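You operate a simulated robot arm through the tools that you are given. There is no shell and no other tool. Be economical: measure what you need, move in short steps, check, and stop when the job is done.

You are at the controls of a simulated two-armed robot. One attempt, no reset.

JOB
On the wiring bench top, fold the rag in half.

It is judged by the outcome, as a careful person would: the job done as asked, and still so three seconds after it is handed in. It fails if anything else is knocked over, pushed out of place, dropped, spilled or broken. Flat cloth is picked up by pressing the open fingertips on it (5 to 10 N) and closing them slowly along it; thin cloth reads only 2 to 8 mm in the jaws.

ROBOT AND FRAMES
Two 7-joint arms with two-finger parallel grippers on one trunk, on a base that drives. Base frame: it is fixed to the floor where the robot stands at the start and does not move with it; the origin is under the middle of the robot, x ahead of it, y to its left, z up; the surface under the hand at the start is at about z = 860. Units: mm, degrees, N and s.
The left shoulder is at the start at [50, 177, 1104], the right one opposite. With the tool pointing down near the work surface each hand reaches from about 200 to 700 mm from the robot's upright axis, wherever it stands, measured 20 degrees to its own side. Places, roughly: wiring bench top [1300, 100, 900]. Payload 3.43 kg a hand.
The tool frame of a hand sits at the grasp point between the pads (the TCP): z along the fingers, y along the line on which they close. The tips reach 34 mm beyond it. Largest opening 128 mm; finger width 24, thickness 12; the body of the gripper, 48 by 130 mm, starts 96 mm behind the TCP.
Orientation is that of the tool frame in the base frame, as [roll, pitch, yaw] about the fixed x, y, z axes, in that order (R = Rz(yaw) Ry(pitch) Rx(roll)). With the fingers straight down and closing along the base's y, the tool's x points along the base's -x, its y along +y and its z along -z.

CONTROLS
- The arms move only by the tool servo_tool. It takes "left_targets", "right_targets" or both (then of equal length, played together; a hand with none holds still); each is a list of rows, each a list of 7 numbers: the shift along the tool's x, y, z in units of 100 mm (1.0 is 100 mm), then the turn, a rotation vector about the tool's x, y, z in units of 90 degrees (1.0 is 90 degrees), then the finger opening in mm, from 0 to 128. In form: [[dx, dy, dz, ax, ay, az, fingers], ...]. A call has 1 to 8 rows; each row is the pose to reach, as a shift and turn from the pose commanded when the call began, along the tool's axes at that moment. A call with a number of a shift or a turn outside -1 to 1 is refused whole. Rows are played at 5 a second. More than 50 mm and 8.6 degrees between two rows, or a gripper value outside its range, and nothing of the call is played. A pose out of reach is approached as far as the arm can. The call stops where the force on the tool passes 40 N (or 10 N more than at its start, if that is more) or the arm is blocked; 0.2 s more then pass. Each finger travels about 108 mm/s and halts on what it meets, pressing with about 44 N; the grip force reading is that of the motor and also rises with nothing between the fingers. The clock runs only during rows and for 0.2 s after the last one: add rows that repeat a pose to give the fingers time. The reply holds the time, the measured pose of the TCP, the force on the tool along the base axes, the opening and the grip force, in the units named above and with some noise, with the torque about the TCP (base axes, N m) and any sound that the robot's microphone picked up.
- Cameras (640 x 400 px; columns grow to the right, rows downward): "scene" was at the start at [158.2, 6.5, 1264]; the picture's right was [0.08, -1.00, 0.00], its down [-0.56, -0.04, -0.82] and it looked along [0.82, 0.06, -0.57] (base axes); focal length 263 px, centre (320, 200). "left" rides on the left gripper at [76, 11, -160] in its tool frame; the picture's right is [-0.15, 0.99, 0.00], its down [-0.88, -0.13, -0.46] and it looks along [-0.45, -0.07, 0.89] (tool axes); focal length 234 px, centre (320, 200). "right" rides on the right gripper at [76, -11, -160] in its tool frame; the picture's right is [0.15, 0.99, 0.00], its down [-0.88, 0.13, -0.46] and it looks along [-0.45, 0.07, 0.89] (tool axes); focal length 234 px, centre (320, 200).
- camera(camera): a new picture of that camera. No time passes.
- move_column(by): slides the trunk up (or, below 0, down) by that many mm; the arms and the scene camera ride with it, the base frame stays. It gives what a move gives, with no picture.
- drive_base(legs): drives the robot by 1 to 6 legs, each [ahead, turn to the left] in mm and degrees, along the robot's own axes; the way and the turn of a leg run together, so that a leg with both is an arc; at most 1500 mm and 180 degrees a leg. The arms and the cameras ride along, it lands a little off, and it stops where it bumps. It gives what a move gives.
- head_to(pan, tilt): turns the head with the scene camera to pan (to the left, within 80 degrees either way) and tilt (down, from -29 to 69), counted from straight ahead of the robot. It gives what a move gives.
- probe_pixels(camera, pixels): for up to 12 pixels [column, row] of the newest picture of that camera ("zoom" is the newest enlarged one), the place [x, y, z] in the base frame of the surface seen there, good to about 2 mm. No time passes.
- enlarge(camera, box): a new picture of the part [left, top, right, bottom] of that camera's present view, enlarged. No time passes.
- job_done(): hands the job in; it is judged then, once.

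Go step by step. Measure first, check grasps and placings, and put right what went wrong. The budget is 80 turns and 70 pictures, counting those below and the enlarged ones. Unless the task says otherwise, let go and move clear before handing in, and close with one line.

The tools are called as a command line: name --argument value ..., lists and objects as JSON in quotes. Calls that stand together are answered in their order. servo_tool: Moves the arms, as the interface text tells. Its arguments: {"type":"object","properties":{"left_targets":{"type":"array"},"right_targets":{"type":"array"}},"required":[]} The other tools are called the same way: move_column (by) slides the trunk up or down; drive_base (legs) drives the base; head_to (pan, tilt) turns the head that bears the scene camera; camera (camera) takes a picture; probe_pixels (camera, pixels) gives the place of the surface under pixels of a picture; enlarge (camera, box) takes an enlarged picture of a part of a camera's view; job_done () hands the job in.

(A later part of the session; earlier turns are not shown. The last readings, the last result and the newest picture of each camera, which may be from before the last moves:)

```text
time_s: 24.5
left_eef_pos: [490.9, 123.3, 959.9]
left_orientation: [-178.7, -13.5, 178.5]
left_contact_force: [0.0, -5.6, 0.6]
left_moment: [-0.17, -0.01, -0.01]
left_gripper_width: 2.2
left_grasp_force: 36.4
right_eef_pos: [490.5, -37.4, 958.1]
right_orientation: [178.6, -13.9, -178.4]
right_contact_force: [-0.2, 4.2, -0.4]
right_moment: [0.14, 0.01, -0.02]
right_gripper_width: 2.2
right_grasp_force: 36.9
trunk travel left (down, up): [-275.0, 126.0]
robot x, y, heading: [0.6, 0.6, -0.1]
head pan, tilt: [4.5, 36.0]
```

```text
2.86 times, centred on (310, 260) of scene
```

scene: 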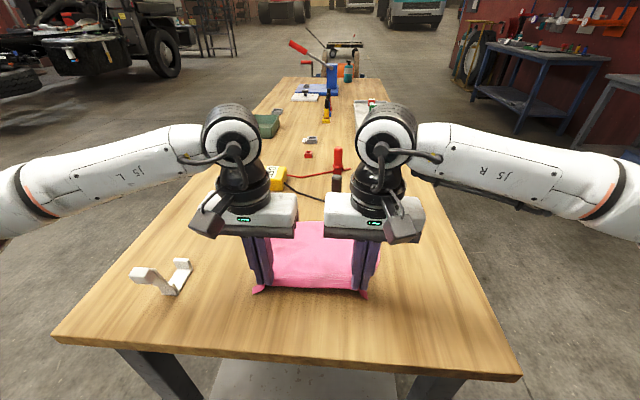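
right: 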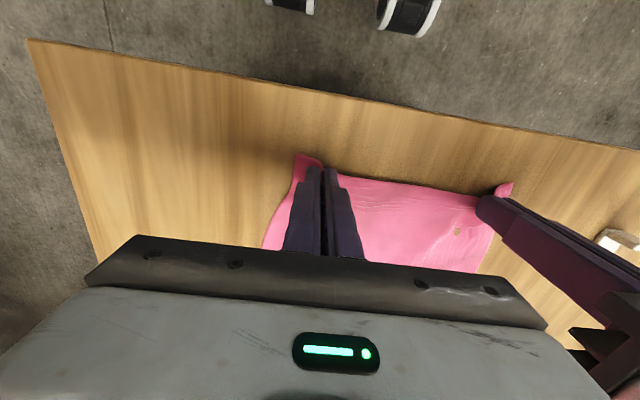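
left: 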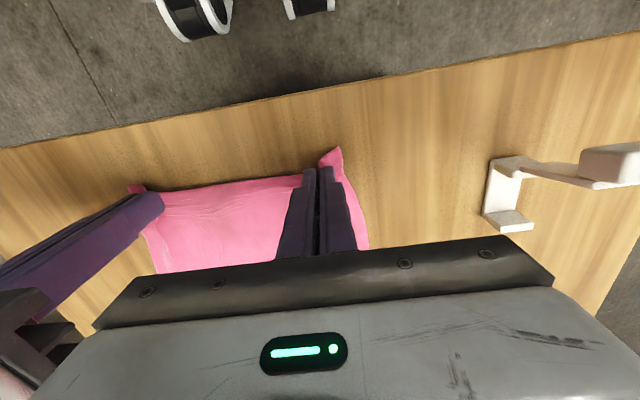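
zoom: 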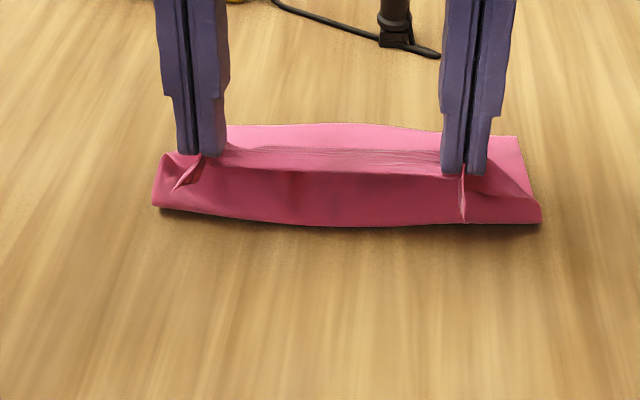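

This time the far edge stays visible (row ~125 in the zoom) with the near half upright. I'll check that it hasn't slid.

probe_pixels --camera "zoom" --pixels '[[235, 128], [325, 126], [430, 132], [515, 139], [155, 208], [320, 226], [538, 221], [320, 150], [320, 170]]'

```text
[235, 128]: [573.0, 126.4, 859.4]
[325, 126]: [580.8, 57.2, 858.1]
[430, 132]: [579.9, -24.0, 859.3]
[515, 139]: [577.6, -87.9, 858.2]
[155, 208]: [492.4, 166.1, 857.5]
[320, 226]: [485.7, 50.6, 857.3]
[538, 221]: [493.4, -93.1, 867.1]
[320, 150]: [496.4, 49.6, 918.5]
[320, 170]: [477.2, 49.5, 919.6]
```

No sliding: the far edge is still at x≈577 and the fold line at x≈486–492. I'll carry the pinched edge on to the far edge, lowering with a bit more tilt.

servo_tool --left_targets '[[-0.24, 0, -0.06, 0, 0.03, 0, 0], [-0.52, 0, -0.044, 0, 0.06, 0, 0], [-0.76, 0, 0.05, 0, 0.09, 0, 0], [-0.93, 0, 0.19, 0, 0.12, 0, 0], [-0.99, 0, 0.3, 0, 0.13, 0, 0], [-0.99, 0, 0.3, 0, 0.13, 0, 0]]' --right_targets '[[-0.24, 0, -0.06, 0, 0.03, 0, 0], [-0.52, 0, -0.044, 0, 0.06, 0, 0], [-0.76, 0, 0.05, 0, 0.09, 0, 0], [-0.93, 0, 0.19, 0, 0.12, 0, 0], [-0.99, 0, 0.3, 0, 0.13, 0, 0], [-0.99, 0, 0.3, 0, 0.13, 0, 0]]'

enlarge --camera "scene" --box '[200, 170, 420, 310]'

camera --camera "left"

```text
time_s: 25.9
left_eef_pos: [552.6, 116.0, 922.4]
left_orientation: [-178.3, -23.7, 178.1]
left_contact_force: [-2.9, -18.7, -1.7]
left_moment: [-0.56, 0.09, 0.18]
left_gripper_width: 1.8
left_grasp_force: 37.0
left hand out of reach, approached as far as the arm can: row 4, 5, 6
right_eef_pos: [528.8, -46.9, 907.5]
right_orientation: [178.1, -25.6, -177.9]
right_contact_force: [2.4, 17.7, 2.3]
right_moment: [0.62, -0.09, -0.22]
right_gripper_width: 2.1
right_grasp_force: 37.0
right hand out of reach, approached as far as the arm can: row 3, 4, 5, 6
trunk travel left (down, up): [-275.0, 126.0]
robot x, y, heading: [5.0, 3.7, -0.0]
head pan, tilt: [4.5, 36.0]
```

```text
2.86 times, centred on (310, 240) of scene
```

zoom: 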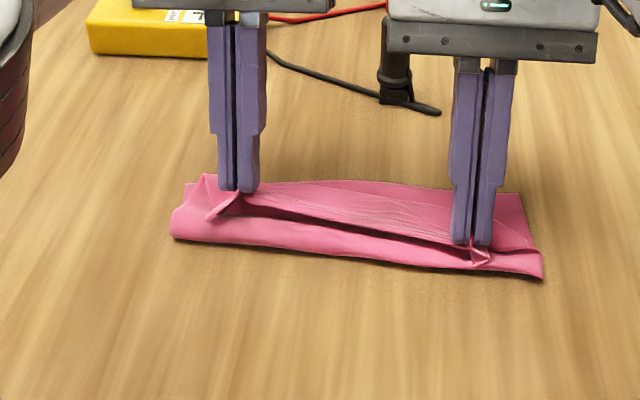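

```text
38 pictures are left
```

left: 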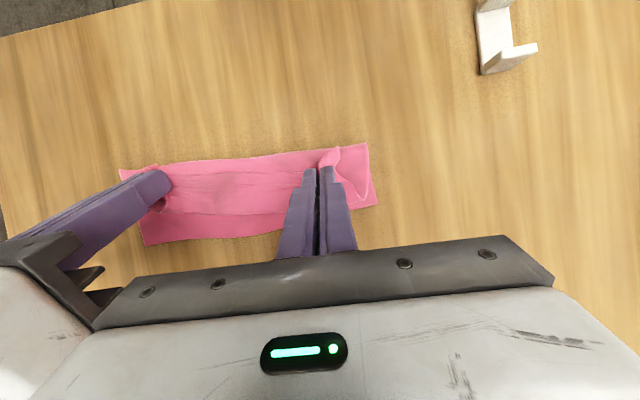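

The far edge (row ~185) hasn't moved, but the 25° tilt takes the right hand out of reach (x=529). I'll untilt to about 7°, raise slightly and level the two hands.

servo_tool --left_targets '[[0.02, -0.01, -0.03, 0, -0.06, 0, 0], [0.05, -0.01, -0.07, 0, -0.13, 0, 0], [0.08, -0.01, -0.1, 0, -0.19, 0, 0], [0.08, -0.01, -0.1, 0, -0.19, 0, 0]]' --right_targets '[[-0.02, 0.03, -0.1, 0, -0.06, 0, 0], [-0.05, 0.03, -0.22, 0, -0.13, 0, 0], [-0.08, 0.03, -0.33, 0, -0.19, 0, 0], [-0.08, 0.03, -0.33, 0, -0.19, 0, 0]]'

enlarge --camera "scene" --box '[200, 170, 420, 310]'

```text
time_s: 26.9
left_eef_pos: [577.0, 111.9, 933.2]
left_orientation: [-178.8, -16.5, 178.4]
left_contact_force: [-1.2, -0.3, -0.1]
left_moment: [-0.01, 0.01, -0.04]
left_gripper_width: 1.9
left_grasp_force: 36.5
left hand out of reach, approached as far as the arm can: row 1, 2, 3, 4
right_eef_pos: [580.2, -41.4, 941.4]
right_orientation: [178.6, -10.9, -178.6]
right_contact_force: [-0.1, -0.7, 0.3]
right_moment: [-0.02, 0.04, 0.0]
right_gripper_width: 2.2
right_grasp_force: 36.5
right hand out of reach, approached as far as the arm can: row 1, 2, 3, 4
trunk travel left (down, up): [-275.0, 126.0]
robot x, y, heading: [-1.1, -2.3, 0.0]
head pan, tilt: [4.5, 36.0]
```

```text
2.86 times, centred on (310, 240) of scene
```

zoom: 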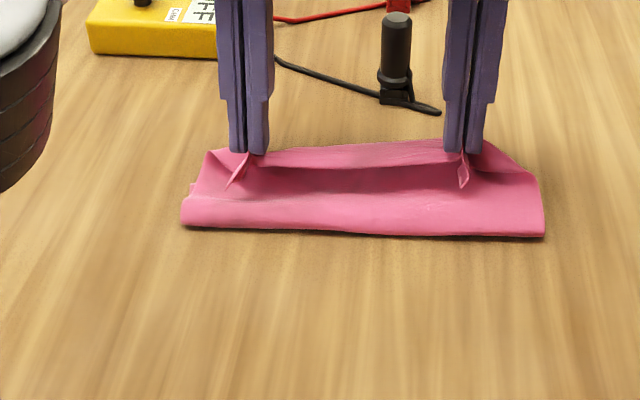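

The commands carried the hands to x≈577–580, with the tips about 45 mm above the table and the cloth slack. I'll bring both to x≈572 and lower to z≈905.

servo_tool --left_targets '[[0.02, 0, 0.05, 0, -0.03, 0, 0], [0.04, 0, 0.1, 0, -0.06, 0, 0], [0.06, 0, 0.14, 0, -0.06, 0, 0], [0.06, 0, 0.14, 0, -0.06, 0, 0]]' --right_targets '[[0.09, 0, 0.1, 0, -0.03, 0, 0], [0.18, 0, 0.2, 0, -0.06, 0, 0], [0.26, 0, 0.31, 0, -0.06, 0, 0], [0.26, 0, 0.31, 0, -0.06, 0, 0]]'

enlarge --camera "scene" --box '[200, 170, 420, 310]'

camera --camera "left"

camera --camera "right"

```text
time_s: 27.9
left_eef_pos: [578.2, 110.6, 932.5]
left_orientation: [-178.7, -16.5, 178.4]
left_contact_force: [-1.2, -0.6, 0.2]
left_moment: [-0.02, -0.02, 0.0]
left_gripper_width: 2.1
left_grasp_force: 36.3
left hand out of reach, approached as far as the arm can: row 1, 2, 3, 4
right_eef_pos: [600.3, -41.2, 944.0]
right_orientation: [178.6, -5.8, -178.6]
right_contact_force: [0.1, 0.6, -0.5]
right_moment: [-0.04, -0.02, -0.02]
right_gripper_width: 2.5
right_grasp_force: 37.3
right hand out of reach, approached as far as the arm can: row 1, 2, 3, 4
trunk travel left (down, up): [-275.0, 126.0]
robot x, y, heading: [1.0, 1.2, 0.2]
head pan, tilt: [4.5, 36.0]
```

```text
2.86 times, centred on (310, 240) of scene
```

zoom: 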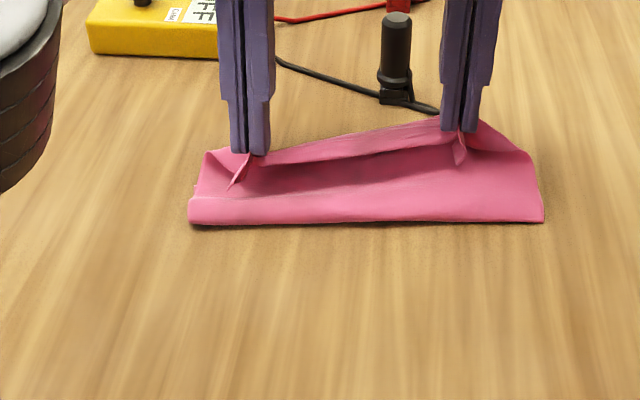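

```text
35 pictures are left
```

left: 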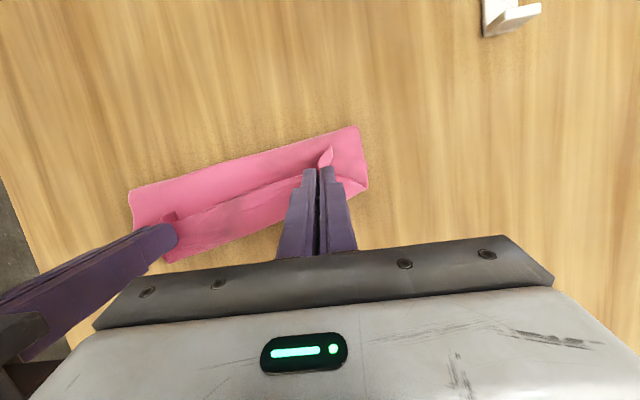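

```text
34 pictures are left
```

right: 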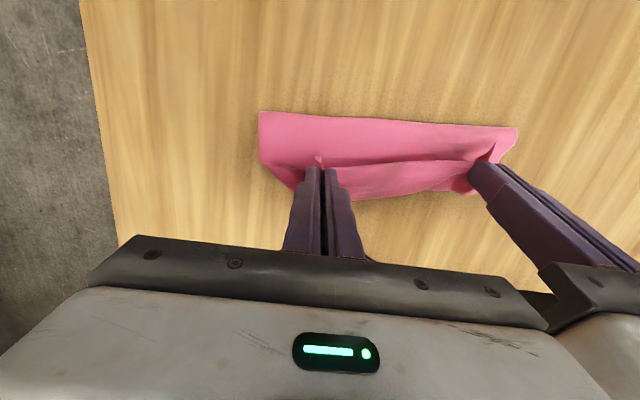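

The arms seem stuck in an awkward joint posture: they aren't following commands that should be within reach. I'll command a slightly higher, further-back, upright pose to free them and check that they track.

servo_tool --left_targets '[[0.05, 0, -0.3, 0, -0.03, 0, 0], [0.2, 0, -0.5, 0, -0.03, 0, 0], [0.3, 0, -0.5, 0, -0.03, 0, 0], [0.3, 0, -0.5, 0, -0.03, 0, 0]]' --right_targets '[[0.05, 0, -0.3, 0, -0.03, 0, 0], [0.2, 0, -0.5, 0, -0.03, 0, 0], [0.3, 0, -0.5, 0, -0.03, 0, 0], [0.3, 0, -0.5, 0, -0.03, 0, 0]]'

enlarge --camera "scene" --box '[200, 170, 420, 310]'

```text
time_s: 28.9
left_eef_pos: [579.3, 108.8, 989.0]
left_orientation: [-178.8, -13.7, 178.7]
left_contact_force: [0.6, -0.1, 0.0]
left_moment: [-0.03, 0.03, 0.03]
left_gripper_width: 1.9
left_grasp_force: 36.1
left hand out of reach, approached as far as the arm can: row 2, 3, 4
right_eef_pos: [573.6, -41.9, 997.2]
right_orientation: [178.5, -0.3, -179.0]
right_contact_force: [-0.3, -0.6, 0.3]
right_moment: [-0.04, -0.03, -0.04]
right_gripper_width: 2.6
right_grasp_force: 37.1
right hand out of reach, approached as far as the arm can: row 1
trunk travel left (down, up): [-275.0, 126.0]
robot x, y, heading: [-0.9, -2.3, 0.1]
head pan, tilt: [4.5, 36.0]
```

```text
2.86 times, centred on (310, 240) of scene
```

zoom: 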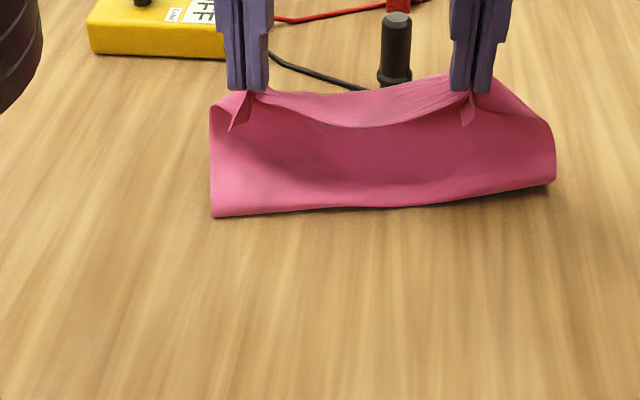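

The right hand tracked to (574, 997). So after an out-of-reach row, the command base is the pose actually reached. I'll bring the left hand upright and both back to x≈549, z≈969.

servo_tool --left_targets '[[0.12, 0, 0.1, 0, -0.05, 0, 0], [0.24, 0, 0.26, 0, -0.1, 0, 0], [0.24, 0, 0.26, 0, -0.15, 0, 0], [0.24, 0, 0.26, 0, -0.15, 0, 0]]' --right_targets '[[0.12, 0, 0.1, 0, 0, 0, 0], [0.24, 0, 0.28, 0, 0, 0, 0], [0.24, 0, 0.28, 0, 0, 0, 0], [0.24, 0, 0.28, 0, 0, 0, 0]]'

enlarge --camera "scene" --box '[200, 170, 420, 310]'

```text
time_s: 29.9
left_eef_pos: [579.1, 93.4, 995.5]
left_orientation: [-178.9, -12.7, 178.2]
left_contact_force: [0.1, 0.5, 0.2]
left_moment: [0.01, 0.02, -0.04]
left_gripper_width: 1.7
left_grasp_force: 36.2
left hand out of reach, approached as far as the arm can: row 1, 2, 3, 4
right_eef_pos: [550.2, -40.5, 968.4]
right_orientation: [178.5, -0.4, -178.8]
right_contact_force: [0.1, -0.1, 0.7]
right_moment: [-0.03, 0.03, -0.03]
right_gripper_width: 2.4
right_grasp_force: 36.8
trunk travel left (down, up): [-275.0, 126.0]
robot x, y, heading: [-3.5, -1.5, 0.1]
head pan, tilt: [4.5, 36.0]
```

```text
2.86 times, centred on (310, 240) of scene
```

zoom: 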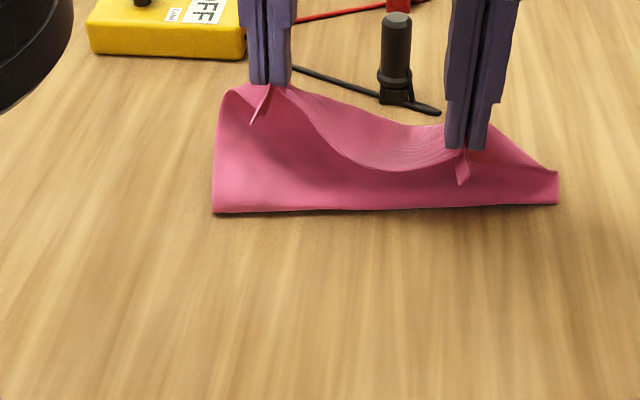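

The right hand follows well, but the left is stuck at (579, 93, 995), so I'll look at its posture. I'll also try an easy backward move at the same tilt.

servo_tool --left_targets '[[0.2, 0.05, 0, 0, 0, 0, 0], [0.4, 0.1, 0, 0, 0, 0, 0], [0.6, 0.15, 0, 0, 0, 0, 0], [0.6, 0.15, 0, 0, 0, 0, 0]]'

camera --camera "scene"

```text
time_s: 30.9
left_eef_pos: [574.6, 94.8, 1012.0]
left_orientation: [-178.8, -12.8, 178.2]
left_contact_force: [-0.5, -0.2, 0.9]
left_moment: [-0.05, 0.0, 0.0]
left_gripper_width: 1.7
left_grasp_force: 36.8
left hand out of reach, approached as far as the arm can: row 1, 2, 3, 4
right_eef_pos: [550.2, -40.9, 968.6]
right_orientation: [178.5, -0.3, -178.8]
right_contact_force: [0.1, 0.2, 0.9]
right_moment: [0.01, -0.02, -0.02]
right_gripper_width: 2.2
right_grasp_force: 36.8
trunk travel left (down, up): [-275.0, 126.0]
robot x, y, heading: [3.7, -3.6, -0.1]
head pan, tilt: [4.5, 36.0]
```

```text
31 pictures are left
```

scene: 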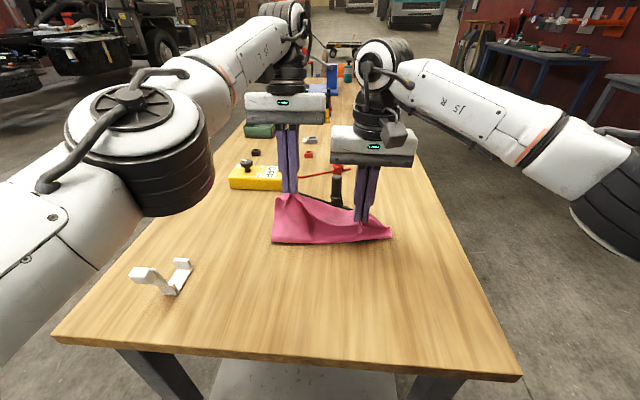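

The left elbow has swung up and the arm is jammed against a joint limit, wanting to rise. I'll lower the whole trunk 60 mm, which doesn't change the joints, and then let the left arm rise and untilt relative to it.

move_column --by -55

servo_tool --left_targets '[[0.1, 0.03, -0.15, 0, -0.05, 0, 0], [0.2, 0.06, -0.3, 0, -0.1, 0, 0], [0.3, 0.1, -0.45, 0, -0.14, 0, 0], [0.3, 0.1, -0.45, 0, -0.14, 0, 0]]'

camera --camera "scene"

```text
time_s: 31.9
left_eef_pos: [574.1, 95.6, 957.8]
left_orientation: [-178.9, -12.7, 178.2]
left_contact_force: [0.2, -0.2, 0.0]
left_moment: [0.03, -0.03, 0.01]
left_gripper_width: 2.0
left_grasp_force: 36.3
right_eef_pos: [548.8, -40.8, 914.2]
right_orientation: [178.5, -0.4, -178.8]
right_contact_force: [-0.2, 0.0, 0.3]
right_moment: [-0.02, 0.02, -0.04]
right_gripper_width: 2.3
right_grasp_force: 36.9
trunk travel left (down, up): [-220.0, 181.0]
robot x, y, heading: [-2.8, 1.3, -0.3]
head pan, tilt: [4.5, 36.0]
```

```text
time_s: 32.9
left_eef_pos: [595.1, 90.0, 1013.5]
left_orientation: [-179.0, -3.0, 177.3]
left_contact_force: [-4.4, -11.7, -10.4]
left_moment: [-0.3, 0.21, -0.08]
left_gripper_width: 1.8
left_grasp_force: 36.8
left hand out of reach, approached as far as the arm can: row 1, 2, 3, 4
right_eef_pos: [549.2, -38.9, 915.3]
right_orientation: [178.3, -0.1, -178.6]
right_contact_force: [4.1, 11.9, 10.6]
right_moment: [0.58, -0.26, -0.02]
right_gripper_width: 2.4
right_grasp_force: 36.7
trunk travel left (down, up): [-220.0, 181.0]
robot x, y, heading: [-0.5, -1.5, 0.1]
head pan, tilt: [4.5, 36.0]
```

```text
30 pictures are left
```

scene: 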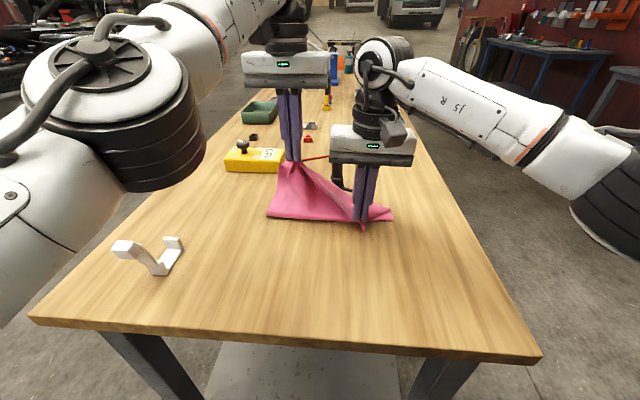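

The left tilt is gone, but it rose and tensions the cloth (12 N). Now I'll ask for a plain backward and downward move.

servo_tool --left_targets '[[0.1, 0.04, 0.1, 0, -0.03, 0, 0], [0.2, 0.08, 0.22, 0, -0.03, 0, 0], [0.32, 0.12, 0.36, 0, -0.03, 0, 0], [0.45, 0.16, 0.5, 0, -0.03, 0, 0], [0.45, 0.16, 0.5, 0, -0.03, 0, 0]]'

enlarge --camera "scene" --box '[200, 130, 420, 270]'

```text
time_s: 34.1
left_eef_pos: [595.5, 90.9, 1014.5]
left_orientation: [-179.0, -3.0, 177.5]
left_contact_force: [-6.9, -15.6, -14.4]
left_moment: [-0.45, 0.27, -0.12]
left_gripper_width: 1.6
left_grasp_force: 36.9
left hand out of reach, approached as far as the arm can: row 1, 2, 3, 4, 5
right_eef_pos: [549.8, -39.1, 914.7]
right_orientation: [178.2, -0.1, -178.8]
right_contact_force: [6.1, 15.8, 14.7]
right_moment: [0.79, -0.33, 0.01]
right_gripper_width: 2.2
right_grasp_force: 36.4
trunk travel left (down, up): [-220.0, 181.0]
robot x, y, heading: [2.7, 0.6, 0.3]
head pan, tilt: [4.5, 36.0]
```

```text
2.86 times, centred on (310, 200) of scene
```

zoom: 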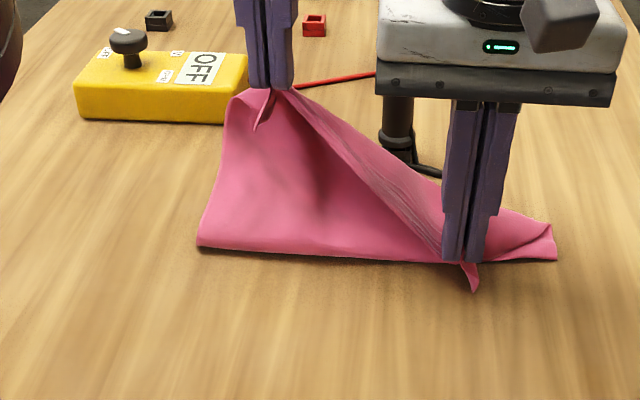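

The left arm is still jammed and pulling the cloth (15 N). I'll release only the left hand so I can free the arm, with the right keeping its hold.

servo_tool --left_targets '[[0, 0, 0, 0, 0, 0, 20], [0, 0, 0, 0, 0, 0, 40], [0, 0, 0, 0, 0, 0, 40], [0, 0, 0, 0, 0, 0, 40]]'

camera --camera "scene"

```text
time_s: 35.1
left_eef_pos: [595.9, 92.5, 1014.2]
left_orientation: [-179.3, -2.9, 177.7]
left_contact_force: [0.0, -0.2, -0.2]
left_moment: [0.01, 0.0, -0.01]
left_gripper_width: 39.9
left_grasp_force: 0.1
right_eef_pos: [550.9, -41.1, 913.3]
right_orientation: [178.5, -0.3, -178.8]
right_contact_force: [-1.0, 0.6, -0.6]
right_moment: [0.02, -0.01, -0.02]
right_gripper_width: 2.1
right_grasp_force: 36.8
trunk travel left (down, up): [-220.0, 181.0]
robot x, y, heading: [4.1, -0.0, 0.0]
head pan, tilt: [4.5, 36.0]
```

```text
28 pictures are left
```

scene: 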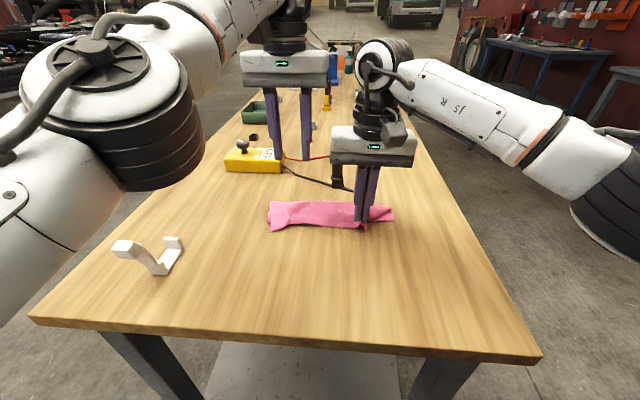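

The left side dropped into a loosely folded state. Now I'll free the left arm by moving it up, back and out to its own side, and look at the rag.

servo_tool --left_targets '[[0.1, 0.2, -0.1, 0, -0.03, 0, 40], [0.2, 0.4, -0.2, 0, -0.03, 0, 40], [0.35, 0.6, -0.3, 0, -0.03, 0, 40], [0.55, 0.8, -0.3, 0, -0.03, 0, 40], [0.8, 1.0, -0.3, 0, -0.03, 0, 40], [1.0, 1.0, -0.3, 0, -0.03, 0, 40], [1.0, 1.0, -0.3, 0, -0.03, 0, 40]]'

enlarge --camera "scene" --box '[230, 160, 430, 260]'

```text
time_s: 36.7
left_eef_pos: [499.1, 199.5, 1047.6]
left_orientation: [-179.1, -0.1, 177.9]
left_contact_force: [0.7, 0.2, 0.1]
left_moment: [-0.01, -0.01, 0.03]
left_gripper_width: 40.1
left_grasp_force: 0.0
left hand out of reach, approached as far as the arm can: row 1, 2, 3, 4
right_eef_pos: [550.0, -39.6, 911.9]
right_orientation: [178.5, -0.4, -178.7]
right_contact_force: [-0.2, 0.5, -1.0]
right_moment: [0.02, 0.01, -0.01]
right_gripper_width: 2.4
right_grasp_force: 36.7
trunk travel left (down, up): [-220.0, 181.0]
robot x, y, heading: [-1.1, -0.3, 0.0]
head pan, tilt: [4.5, 36.0]
```

```text
3.20 times, centred on (330, 210) of scene
```

zoom: 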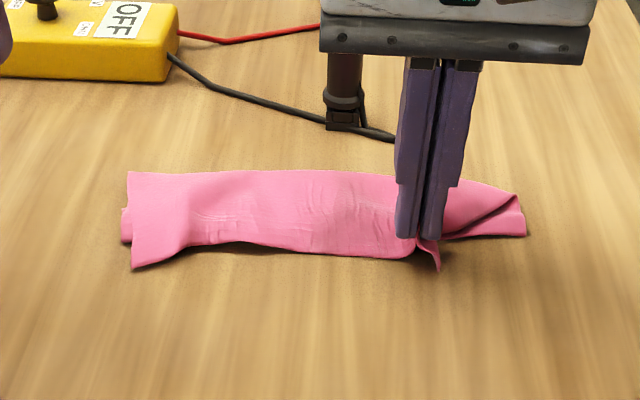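

The left arm is free again. The rag lies crumpled in an S, so I'll raise the trunk back and carry the right corner back towards me to reopen the rag. From here on I use upright tools only, since the tilt was what jammed the arms.

move_column --by 55

servo_tool --right_targets '[[0.2, 0, 0, 0, 0, 0, 0], [0.45, 0, 0, 0, 0, 0, 0], [0.7, 0, 0.05, 0, 0, 0, 0], [0.9, 0, 0.15, 0, 0, 0, 0], [1.0, 0, 0.25, 0, 0, 0, 0], [1.0, 0, 0.25, 0, 0, 0, 0]]'

servo_tool --right_targets '[[0.2, 0, 0.15, 0, 0, 0, 0], [0.4, 0, 0.25, 0, 0, 0, 0], [0.6, -0.05, 0.35, 0, 0, 0, 0], [0.7, -0.1, 0.37, 0, 0, 0, 0], [0.7, -0.1, 0.37, 0, 0, 0, 0]]'

camera --camera "scene"

```text
time_s: 37.7
left_eef_pos: [501.0, 198.1, 1103.4]
left_orientation: [-179.2, -0.1, 177.7]
left_contact_force: [0.5, -0.8, -1.3]
left_moment: [0.02, -0.03, 0.02]
left_gripper_width: 39.5
left_grasp_force: 0.1
right_eef_pos: [550.1, -41.7, 967.4]
right_orientation: [178.5, -0.4, -178.8]
right_contact_force: [0.3, 0.1, -0.7]
right_moment: [-0.01, -0.01, -0.02]
right_gripper_width: 2.2
right_grasp_force: 37.3
trunk travel left (down, up): [-275.0, 126.0]
robot x, y, heading: [1.3, 2.5, -0.0]
head pan, tilt: [4.5, 36.0]
```

```text
time_s: 39.1
left_eef_pos: [500.0, 198.8, 1104.1]
left_orientation: [-179.1, -0.2, 177.6]
left_contact_force: [0.0, 0.8, 1.3]
left_moment: [0.0, -0.02, 0.02]
left_gripper_width: 39.9
left_grasp_force: 0.0
right_eef_pos: [447.6, -42.8, 943.9]
right_orientation: [178.5, -0.3, -178.8]
right_contact_force: [0.0, -0.3, 0.3]
right_moment: [0.0, 0.0, -0.01]
right_gripper_width: 2.3
right_grasp_force: 36.8
trunk travel left (down, up): [-275.0, 126.0]
robot x, y, heading: [0.8, 1.5, 0.3]
head pan, tilt: [4.5, 36.0]
```

```text
time_s: 40.3
left_eef_pos: [500.7, 198.8, 1103.7]
left_orientation: [-179.2, -0.2, 177.7]
left_contact_force: [0.1, -0.3, -0.3]
left_moment: [0.0, -0.02, 0.01]
left_gripper_width: 39.7
left_grasp_force: 0.1
right_eef_pos: [379.0, -51.6, 907.5]
right_orientation: [178.4, -0.3, -178.8]
right_contact_force: [0.2, 0.1, -0.7]
right_moment: [0.0, -0.01, -0.01]
right_gripper_width: 2.3
right_grasp_force: 37.3
trunk travel left (down, up): [-275.0, 126.0]
robot x, y, heading: [-1.5, -0.9, 0.0]
head pan, tilt: [4.5, 36.0]
```

```text
26 pictures are left
```

scene: 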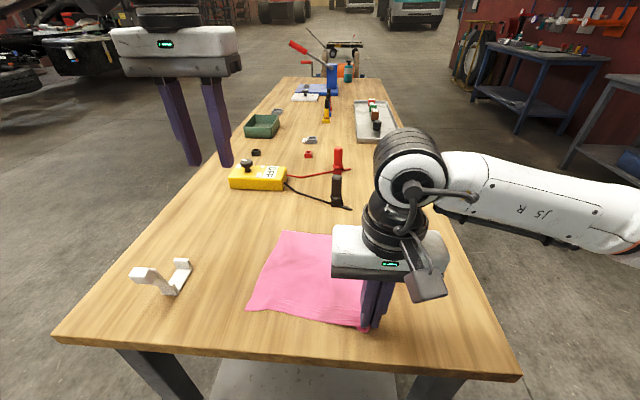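

The rag has opened nearly flat again, with its left near corner at about (247,310). I'll measure the outline before regrasping the left.

probe_pixels --camera "scene" --pixels '[[250, 307], [270, 311], [300, 317], [340, 322], [284, 233], [325, 234], [265, 270], [390, 295], [300, 275]]'

enlarge --camera "scene" --box '[220, 210, 420, 340]'

```text
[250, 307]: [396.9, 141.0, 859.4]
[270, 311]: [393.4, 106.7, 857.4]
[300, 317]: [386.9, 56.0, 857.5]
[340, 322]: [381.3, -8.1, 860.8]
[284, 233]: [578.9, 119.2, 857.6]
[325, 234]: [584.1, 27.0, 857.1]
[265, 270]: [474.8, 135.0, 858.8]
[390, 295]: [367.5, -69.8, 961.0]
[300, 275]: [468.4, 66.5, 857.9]
```

```text
3.08 times, centred on (320, 275) of scene
```

zoom: 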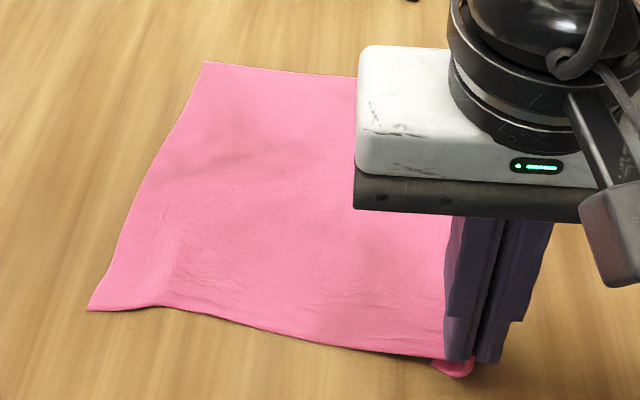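

The rag is flat, just turned about 7°. The left near corner is at (396,147) and the far-left at (579,122). I'll bring the left hand over (403,115) and lower it.

servo_tool --left_targets '[[0.25, -0.2, 0, 0, 0, 0, 34], [0.5, -0.42, 0, 0, 0, 0, 34], [0.75, -0.63, 0, 0, 0, 0, 34], [1.0, -0.8, 0, 0, 0, 0, 34], [1.0, -0.8, 0.33, 0, 0, 0, 34], [1.0, -0.8, 0.66, 0, 0, 0, 34], [1.0, -0.8, 1.0, 0, 0, 0, 34], [1.0, -0.8, 1.0, 0, 0, 0, 34]]'

```text
time_s: 42.1
left_eef_pos: [399.2, 119.0, 1003.9]
left_orientation: [-179.1, -0.2, 177.7]
left_contact_force: [-0.5, 0.0, 0.3]
left_moment: [0.02, 0.0, 0.02]
left_gripper_width: 34.2
left_grasp_force: 0.0
right_eef_pos: [379.9, -52.6, 908.3]
right_orientation: [178.5, -0.2, -178.7]
right_contact_force: [-0.3, -0.3, -0.2]
right_moment: [0.01, 0.02, 0.0]
right_gripper_width: 2.0
right_grasp_force: 37.4
trunk travel left (down, up): [-275.0, 126.0]
robot x, y, heading: [0.1, 2.1, 0.0]
head pan, tilt: [4.5, 36.0]
```

servo_tool --left_targets '[[-0.04, -0.03, 0.4, 0, 0, 0, 34], [-0.04, -0.03, 0.8, 0, 0, 0, 34], [-0.04, -0.03, 1.0, 0, 0, 0, 34], [-0.04, -0.03, 1.0, 0, 0, 0, 34]]'

servo_tool --left_targets '[[0, 0, 0.05, 0, 0, 0, 34], [0, 0, 0.075, 0, 0, 0, 34], [0, 0, 0.085, 0, 0, 0, 34]]'

camera --camera "left"

```text
time_s: 43.1
left_eef_pos: [400.1, 114.5, 905.8]
left_orientation: [-179.2, -0.2, 177.7]
left_contact_force: [-0.2, 0.4, -0.4]
left_moment: [-0.01, 0.0, -0.01]
left_gripper_width: 33.9
left_grasp_force: 0.1
right_eef_pos: [379.5, -51.8, 907.6]
right_orientation: [178.5, -0.3, -178.7]
right_contact_force: [-0.2, 0.0, 0.1]
right_moment: [0.02, 0.02, 0.0]
right_gripper_width: 1.9
right_grasp_force: 37.0
trunk travel left (down, up): [-275.0, 126.0]
robot x, y, heading: [4.3, -2.4, -0.1]
head pan, tilt: [4.5, 36.0]
```

```text
time_s: 43.9
left_eef_pos: [399.4, 115.8, 897.0]
left_orientation: [-179.2, -0.2, 177.7]
left_contact_force: [-0.3, 1.1, 0.4]
left_moment: [0.02, -0.02, 0.0]
left_gripper_width: 33.7
left_grasp_force: 0.2
right_eef_pos: [380.7, -51.4, 907.0]
right_orientation: [178.5, -0.4, -178.9]
right_contact_force: [-0.8, -1.1, 0.7]
right_moment: [0.0, -0.03, -0.03]
right_gripper_width: 1.9
right_grasp_force: 37.0
trunk travel left (down, up): [-275.0, 126.0]
robot x, y, heading: [2.4, -2.2, 0.2]
head pan, tilt: [4.5, 36.0]
```

```text
24 pictures are left
```

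left: 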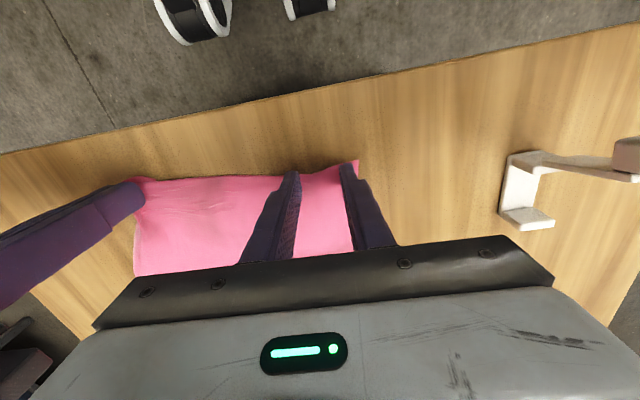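

The jaws are at the near-left corner (358,163), fingers just on the cloth. I'll press about 2.5 mm more and read the force.

servo_tool --left_targets '[[0, -0.02, 0.015, 0, 0, 0, 34], [0, -0.02, 0.025, 0, 0, 0, 34], [0, -0.02, 0.025, 0, 0, 0, 34]]'

```text
time_s: 44.7
left_eef_pos: [398.8, 113.0, 896.5]
left_orientation: [-179.2, -0.1, 177.7]
left_contact_force: [-2.2, 1.3, 6.8]
left_moment: [0.23, 0.01, 0.04]
left_gripper_width: 34.4
left_grasp_force: 0.4
right_eef_pos: [379.5, -51.7, 907.9]
right_orientation: [178.5, -0.4, -178.7]
right_contact_force: [-0.7, -0.1, -0.2]
right_moment: [0.03, -0.01, -0.01]
right_gripper_width: 2.3
right_grasp_force: 36.8
trunk travel left (down, up): [-275.0, 126.0]
robot x, y, heading: [1.2, 0.4, 0.3]
head pan, tilt: [4.5, 36.0]
```

At 6.8 N the torque shows the outer finger carrying the load (tool rolled 0.8°). I'll level it, press slightly more and close slowly.

servo_tool --left_targets '[[0, 0, 0.005, -0.009, 0, 0, 34], [0, 0, 0.008, -0.009, 0, 0, 30], [0, 0, 0.008, -0.009, 0, 0, 25], [0, 0, 0.008, -0.009, 0, 0, 20], [0, 0, 0.008, -0.009, 0, 0, 15], [0, 0, 0.008, -0.009, 0, 0, 10], [0, 0, 0.008, -0.009, 0, 0, 5], [0, 0, 0.008, -0.009, 0, 0, 0]]'

enlarge --camera "scene" --box '[220, 210, 420, 340]'

```text
time_s: 46.5
left_eef_pos: [399.2, 113.3, 894.6]
left_orientation: [-179.6, 0.0, 177.6]
left_contact_force: [-3.2, -17.7, 18.6]
left_moment: [-0.58, 0.05, -0.2]
left_gripper_width: 2.0
left_grasp_force: 36.4
right_eef_pos: [379.0, -49.9, 907.5]
right_orientation: [178.3, -0.2, -178.8]
right_contact_force: [1.7, 17.9, -1.7]
right_moment: [0.62, -0.07, 0.12]
right_gripper_width: 2.3
right_grasp_force: 37.2
trunk travel left (down, up): [-275.0, 126.0]
robot x, y, heading: [0.2, -3.9, 0.0]
head pan, tilt: [4.5, 36.0]
```

```text
3.08 times, centred on (320, 275) of scene
```

zoom: 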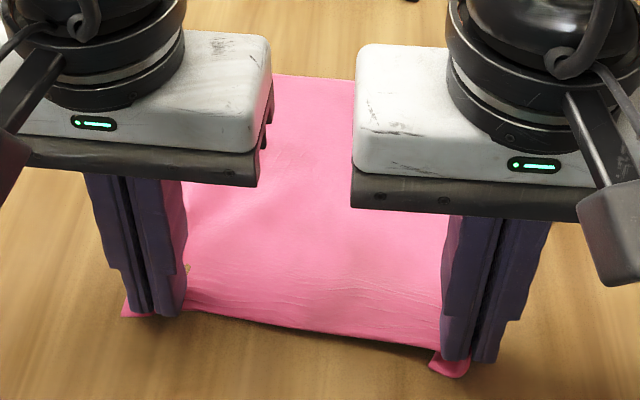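

Both corners are gripped (2.0 and 2.3 mm). Before folding I need the far-right corner, which the right hand's camera should show once I lift slightly. I'll slacken and lift 15 mm.

servo_tool --left_targets '[[0, -0.025, 0, 0, 0, 0, 0], [-0.05, -0.025, -0.15, 0, 0, 0, 0], [-0.15, -0.035, -0.3, 0, 0, 0, 0], [-0.28, -0.05, -0.4, 0, 0, 0, 0], [-0.28, -0.05, -0.4, 0, 0, 0, 0]]' --right_targets '[[0, 0.025, 0, 0, 0, 0, 0], [-0.05, 0.025, -0.1, 0, 0, 0, 0], [-0.2, 0.01, -0.2, 0, 0, 0, 0], [-0.4, -0.02, -0.28, 0, 0, 0, 0], [-0.4, -0.02, -0.28, 0, 0, 0, 0]]'

camera --camera "scene"

```text
time_s: 47.7
left_eef_pos: [427.2, 109.8, 932.7]
left_orientation: [-179.8, -0.2, 177.7]
left_contact_force: [-0.5, -12.7, 0.1]
left_moment: [-0.48, 0.03, -0.16]
left_gripper_width: 1.9
left_grasp_force: 36.6
right_eef_pos: [420.3, -54.4, 936.5]
right_orientation: [178.3, -0.3, -178.8]
right_contact_force: [1.3, 12.4, -1.0]
right_moment: [0.46, -0.01, 0.1]
right_gripper_width: 2.1
right_grasp_force: 36.3
trunk travel left (down, up): [-275.0, 126.0]
robot x, y, heading: [-0.3, -0.5, 0.1]
head pan, tilt: [4.5, 36.0]
```

```text
22 pictures are left
```

scene: 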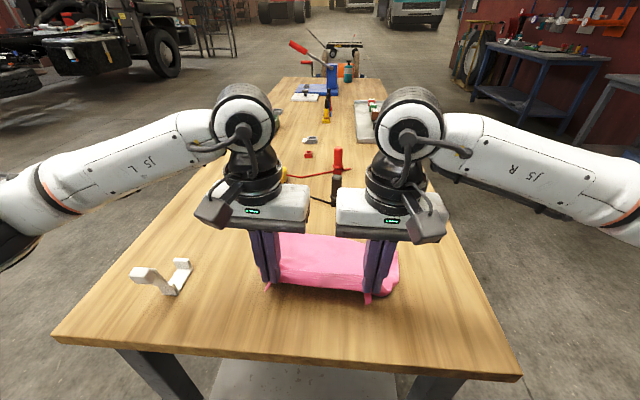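

Both hold. I'll go on with the low arc to x≈490, then measure the far edge, which becomes visible there.

servo_tool --left_targets '[[-0.18, -0.06, -0.12, 0, 0, 0, 0], [-0.38, -0.11, -0.22, 0, 0, 0, 0], [-0.63, -0.16, -0.24, 0, 0, 0, 0], [-0.63, -0.16, -0.24, 0, 0, 0, 0]]' --right_targets '[[-0.2, -0.02, -0.1, 0, 0, 0, 0], [-0.42, -0.06, -0.18, 0, 0, 0, 0], [-0.7, -0.1, -0.2, 0, 0, 0, 0], [-0.7, -0.1, -0.2, 0, 0, 0, 0]]'

enlarge --camera "scene" --box '[220, 190, 420, 310]'

```text
time_s: 48.7
left_eef_pos: [491.7, 90.9, 956.1]
left_orientation: [179.9, -0.2, 177.8]
left_contact_force: [-0.6, 1.3, 0.0]
left_moment: [0.01, -0.02, 0.05]
left_gripper_width: 2.0
left_grasp_force: 36.7
right_eef_pos: [491.5, -64.5, 952.9]
right_orientation: [178.6, -0.4, -178.9]
right_contact_force: [0.2, -0.3, -0.8]
right_moment: [-0.01, 0.0, -0.04]
right_gripper_width: 2.1
right_grasp_force: 37.2
trunk travel left (down, up): [-275.0, 126.0]
robot x, y, heading: [-0.7, 0.6, -0.1]
head pan, tilt: [4.5, 36.0]
```

```text
3.20 times, centred on (320, 250) of scene
```

zoom: 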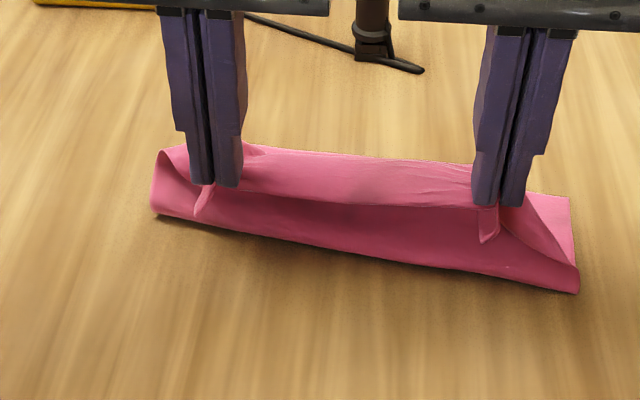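

probe_pixels --camera "zoom" --pixels '[[568, 199], [565, 205], [572, 262], [577, 291], [360, 262], [156, 214], [250, 145], [330, 155], [450, 163], [163, 152], [330, 190]]'

```text
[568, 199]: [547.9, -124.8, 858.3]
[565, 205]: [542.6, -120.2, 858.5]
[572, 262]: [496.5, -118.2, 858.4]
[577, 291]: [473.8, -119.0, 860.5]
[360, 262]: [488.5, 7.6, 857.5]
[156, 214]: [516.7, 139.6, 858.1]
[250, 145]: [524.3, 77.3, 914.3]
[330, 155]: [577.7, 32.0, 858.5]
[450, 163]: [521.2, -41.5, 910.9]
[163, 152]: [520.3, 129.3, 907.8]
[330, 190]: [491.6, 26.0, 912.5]
```

The far-right corner is at (548,-125) and the far edge runs slightly askew (left further out), as the fold line does, so the sheet is just rotated. I'm setting the pinch targets at left (570,82) and right (547,-76), going forward and down with upright tools.

servo_tool --left_targets '[[-0.28, -0.03, 0.0, 0, 0, 0, 0], [-0.54, -0.06, 0.1, 0, 0, 0, 0], [-0.7, -0.08, 0.26, 0, 0, 0, 0], [-0.78, -0.09, 0.42, 0, 0, 0, 0], [-0.78, -0.09, 0.48, 0, 0, 0, 0], [-0.78, -0.09, 0.48, 0, 0, 0, 0]]' --right_targets '[[-0.22, -0.04, 0.0, 0, 0, 0, 0], [-0.4, -0.08, 0.1, 0, 0, 0, 0], [-0.52, -0.1, 0.25, 0, 0, 0, 0], [-0.56, -0.12, 0.4, 0, 0, 0, 0], [-0.56, -0.12, 0.45, 0, 0, 0, 0], [-0.56, -0.12, 0.45, 0, 0, 0, 0]]'

enlarge --camera "scene" --box '[220, 180, 420, 300]'

camera --camera "left"

```text
time_s: 50.1
left_eef_pos: [570.2, 76.9, 909.3]
left_orientation: [179.9, -0.2, 177.7]
left_contact_force: [-0.3, 0.0, 0.3]
left_moment: [-0.02, -0.04, 0.02]
left_gripper_width: 1.9
left_grasp_force: 36.5
right_eef_pos: [546.1, -73.6, 908.3]
right_orientation: [178.5, -0.3, -178.9]
right_contact_force: [-0.1, 1.2, 0.7]
right_moment: [-0.01, -0.01, 0.0]
right_gripper_width: 2.1
right_grasp_force: 36.7
trunk travel left (down, up): [-275.0, 126.0]
robot x, y, heading: [0.2, -1.5, -0.0]
head pan, tilt: [4.5, 36.0]
```

```text
3.20 times, centred on (320, 240) of scene
```

zoom: 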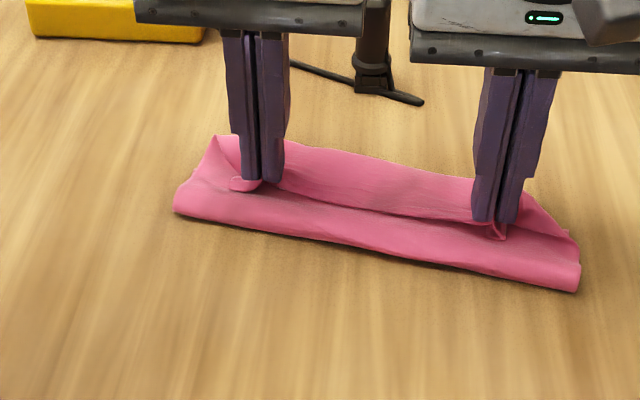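

```text
19 pictures are left
```

left: 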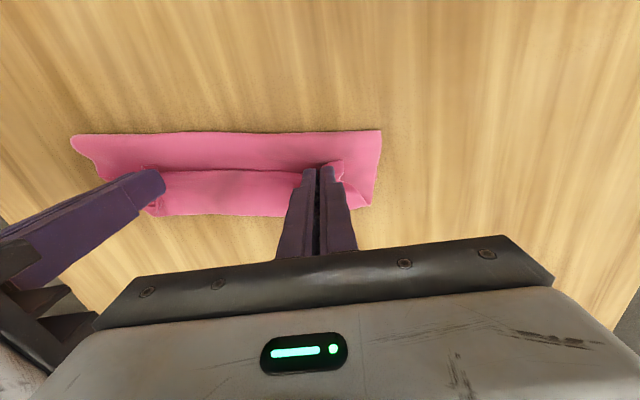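

The fold looks right: the top layer covers the bottom and the far edge hasn't moved. The pinched hem still faces me, so I'll lower to light contact and open slowly to spread the ridges, then see how the hem lies.

servo_tool --left_targets '[[-0.03, 0, 0.05, 0, 0, 0, 0], [-0.06, 0, 0.09, 0, 0, 0, 0], [-0.06, 0, 0.1, 0, 0, 0, 6], [-0.06, 0, 0.1, 0, 0, 0, 14], [-0.06, 0, 0.1, 0, 0, 0, 22], [-0.06, 0, 0.1, 0, 0, 0, 30], [-0.06, 0, 0.08, 0, 0, 0, 36]]' --right_targets '[[-0.03, 0, 0.05, 0, 0, 0, 0], [-0.06, 0, 0.09, 0, 0, 0, 0], [-0.06, 0, 0.1, 0, 0, 0, 6], [-0.06, 0, 0.1, 0, 0, 0, 14], [-0.06, 0, 0.1, 0, 0, 0, 22], [-0.06, 0, 0.1, 0, 0, 0, 30], [-0.06, 0, 0.08, 0, 0, 0, 36]]'

servo_tool --left_targets '[[0, 0, -0.3, 0, 0, 0, 36], [0, 0, -0.6, 0, 0, 0, 36], [0.3, 0.3, -0.9, 0, 0, 0, 36], [0.6, 0.6, -0.9, 0, 0, 0, 36], [0.9, 0.9, -0.9, 0, 0, 0, 36]]' --right_targets '[[0, 0, -0.3, 0, 0, 0, 36], [0, 0, -0.6, 0, 0, 0, 36], [0.3, -0.3, -0.9, 0, 0, 0, 36], [0.6, -0.6, -0.9, 0, 0, 0, 36], [0.9, -0.9, -0.9, 0, 0, 0, 36]]'

enlarge --camera "scene" --box '[220, 180, 420, 300]'

```text
time_s: 51.7
left_eef_pos: [573.4, 77.2, 901.1]
left_orientation: [179.9, -0.2, 177.8]
left_contact_force: [0.0, -0.7, -0.7]
left_moment: [0.0, 0.03, 0.0]
left_gripper_width: 36.4
left_grasp_force: 0.1
right_eef_pos: [550.5, -73.2, 900.3]
right_orientation: [178.5, -0.4, -178.8]
right_contact_force: [0.3, -0.1, 1.3]
right_moment: [0.03, -0.01, 0.01]
right_gripper_width: 36.0
right_grasp_force: 0.0
trunk travel left (down, up): [-275.0, 126.0]
robot x, y, heading: [-0.3, -0.1, -0.1]
head pan, tilt: [4.5, 36.0]
```

```text
refused: row 3 steps farther than a row can; nothing moved
```

```text
3.20 times, centred on (320, 240) of scene
```

zoom: 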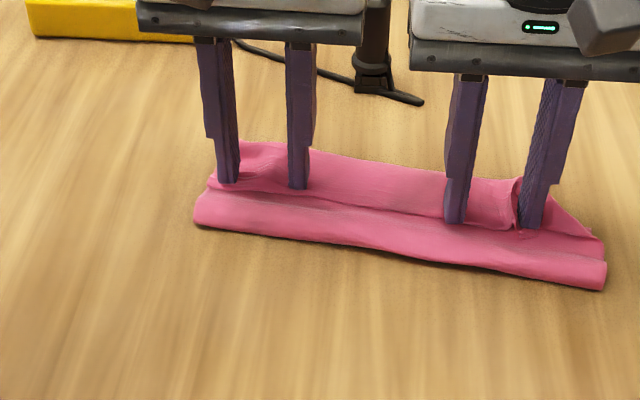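

As expected, the hem (about 35 mm) lies folded towards me under the fingertips. I'll press very lightly and drag it forward so it unrolls to the far edge.

servo_tool --left_targets '[[0, 0, 0.02, 0, 0, 0, 36], [-0.12, 0, 0.02, 0, 0, 0, 36], [-0.24, 0, 0.02, 0, 0, 0, 36], [-0.36, 0, 0.02, 0, 0, 0, 36], [-0.48, 0, 0.01, 0, 0, 0, 36], [-0.58, 0, 0.0, 0, 0, 0, 36]]' --right_targets '[[0, 0, 0.02, 0, 0, 0, 36], [-0.12, 0, 0.02, 0, 0, 0, 36], [-0.24, 0, 0.02, 0, 0, 0, 36], [-0.36, 0, 0.02, 0, 0, 0, 36], [-0.48, 0, 0.01, 0, 0, 0, 36], [-0.58, 0, 0.0, 0, 0, 0, 36]]'

enlarge --camera "scene" --box '[220, 170, 420, 290]'

```text
time_s: 53.1
left_eef_pos: [633.4, 74.3, 901.0]
left_orientation: [-180.0, -0.2, 177.8]
left_contact_force: [1.4, 0.6, -0.2]
left_moment: [0.01, 0.0, 0.05]
left_gripper_width: 36.1
left_grasp_force: 0.1
right_eef_pos: [609.7, -73.3, 900.3]
right_orientation: [178.5, -0.4, -178.9]
right_contact_force: [-1.0, 0.3, 1.8]
right_moment: [-0.01, 0.0, -0.03]
right_gripper_width: 35.9
right_grasp_force: 0.0
trunk travel left (down, up): [-275.0, 126.0]
robot x, y, heading: [6.8, 0.8, 0.2]
head pan, tilt: [4.5, 36.0]
```

```text
3.20 times, centred on (320, 230) of scene
```

zoom: 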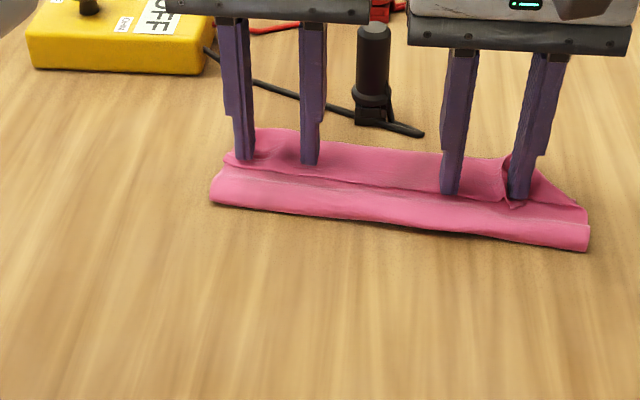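

The light drag carried the whole rag about 60 mm forward instead of unrolling the hem. The friction is enough to move it, so I'll drag it back the same way, 75 mm, to the comfortable area.

servo_tool --left_targets '[[0.0, 0, 0.02, 0, 0, 0, 36], [0.12, 0, 0.02, 0, 0, 0, 36], [0.25, 0, 0.02, 0, 0, 0, 36], [0.38, 0, 0.02, 0, 0, 0, 36], [0.51, 0, 0.02, 0, 0, 0, 36], [0.64, 0, 0.02, 0, 0, 0, 36], [0.76, 0, 0.02, 0, 0, 0, 36]]' --right_targets '[[0.0, 0, 0.02, 0, 0, 0, 36], [0.12, 0, 0.02, 0, 0, 0, 36], [0.25, 0, 0.02, 0, 0, 0, 36], [0.38, 0, 0.02, 0, 0, 0, 36], [0.51, 0, 0.02, 0, 0, 0, 36], [0.64, 0, 0.02, 0, 0, 0, 36], [0.76, 0, 0.02, 0, 0, 0, 36]]'

servo_tool --left_targets '[[0, 0, -0.4, 0, 0, 0, 34], [0, 0, -0.8, 0, 0, 0, 34], [0.2, 0.25, -0.9, 0, 0, 0, 34], [0.4, 0.5, -0.9, 0, 0, 0, 34], [0.6, 0.75, -0.9, 0, 0, 0, 34]]' --right_targets '[[0, 0, -0.4, 0, 0, 0, 34], [0, 0, -0.8, 0, 0, 0, 34], [0.2, -0.25, -0.9, 0, 0, 0, 34], [0.4, -0.5, -0.9, 0, 0, 0, 34], [0.6, -0.75, -0.9, 0, 0, 0, 34]]'

enlarge --camera "scene" --box '[220, 180, 420, 300]'

```text
time_s: 54.7
left_eef_pos: [554.7, 78.7, 899.5]
left_orientation: [-180.0, -0.2, 177.7]
left_contact_force: [0.3, -0.4, 0.2]
left_moment: [0.01, 0.02, 0.02]
left_gripper_width: 35.5
left_grasp_force: 0.0
right_eef_pos: [535.2, -74.9, 899.5]
right_orientation: [178.5, -0.3, -178.8]
right_contact_force: [0.3, 0.5, 0.1]
right_moment: [0.01, 0.01, -0.01]
right_gripper_width: 36.0
right_grasp_force: 0.2
trunk travel left (down, up): [-275.0, 126.0]
robot x, y, heading: [-0.3, 0.2, 0.2]
head pan, tilt: [4.5, 36.0]
```

```text
time_s: 55.9
left_eef_pos: [498.3, 157.8, 989.0]
left_orientation: [180.0, -0.2, 177.7]
left_contact_force: [0.7, 0.0, 1.5]
left_moment: [0.0, 0.0, -0.04]
left_gripper_width: 33.9
left_grasp_force: 0.0
right_eef_pos: [476.4, -156.0, 987.1]
right_orientation: [178.6, -0.3, -178.8]
right_contact_force: [-0.2, -0.7, 0.1]
right_moment: [-0.01, -0.02, -0.03]
right_gripper_width: 33.8
right_grasp_force: 0.1
trunk travel left (down, up): [-275.0, 126.0]
robot x, y, heading: [-3.2, -0.2, -0.1]
head pan, tilt: [4.5, 36.0]
```

```text
3.20 times, centred on (320, 240) of scene
```

zoom: 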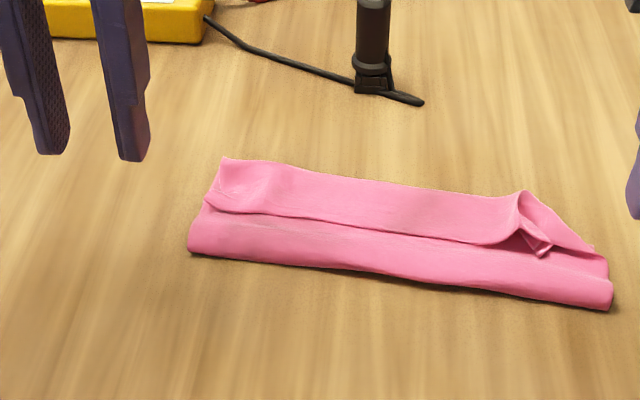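

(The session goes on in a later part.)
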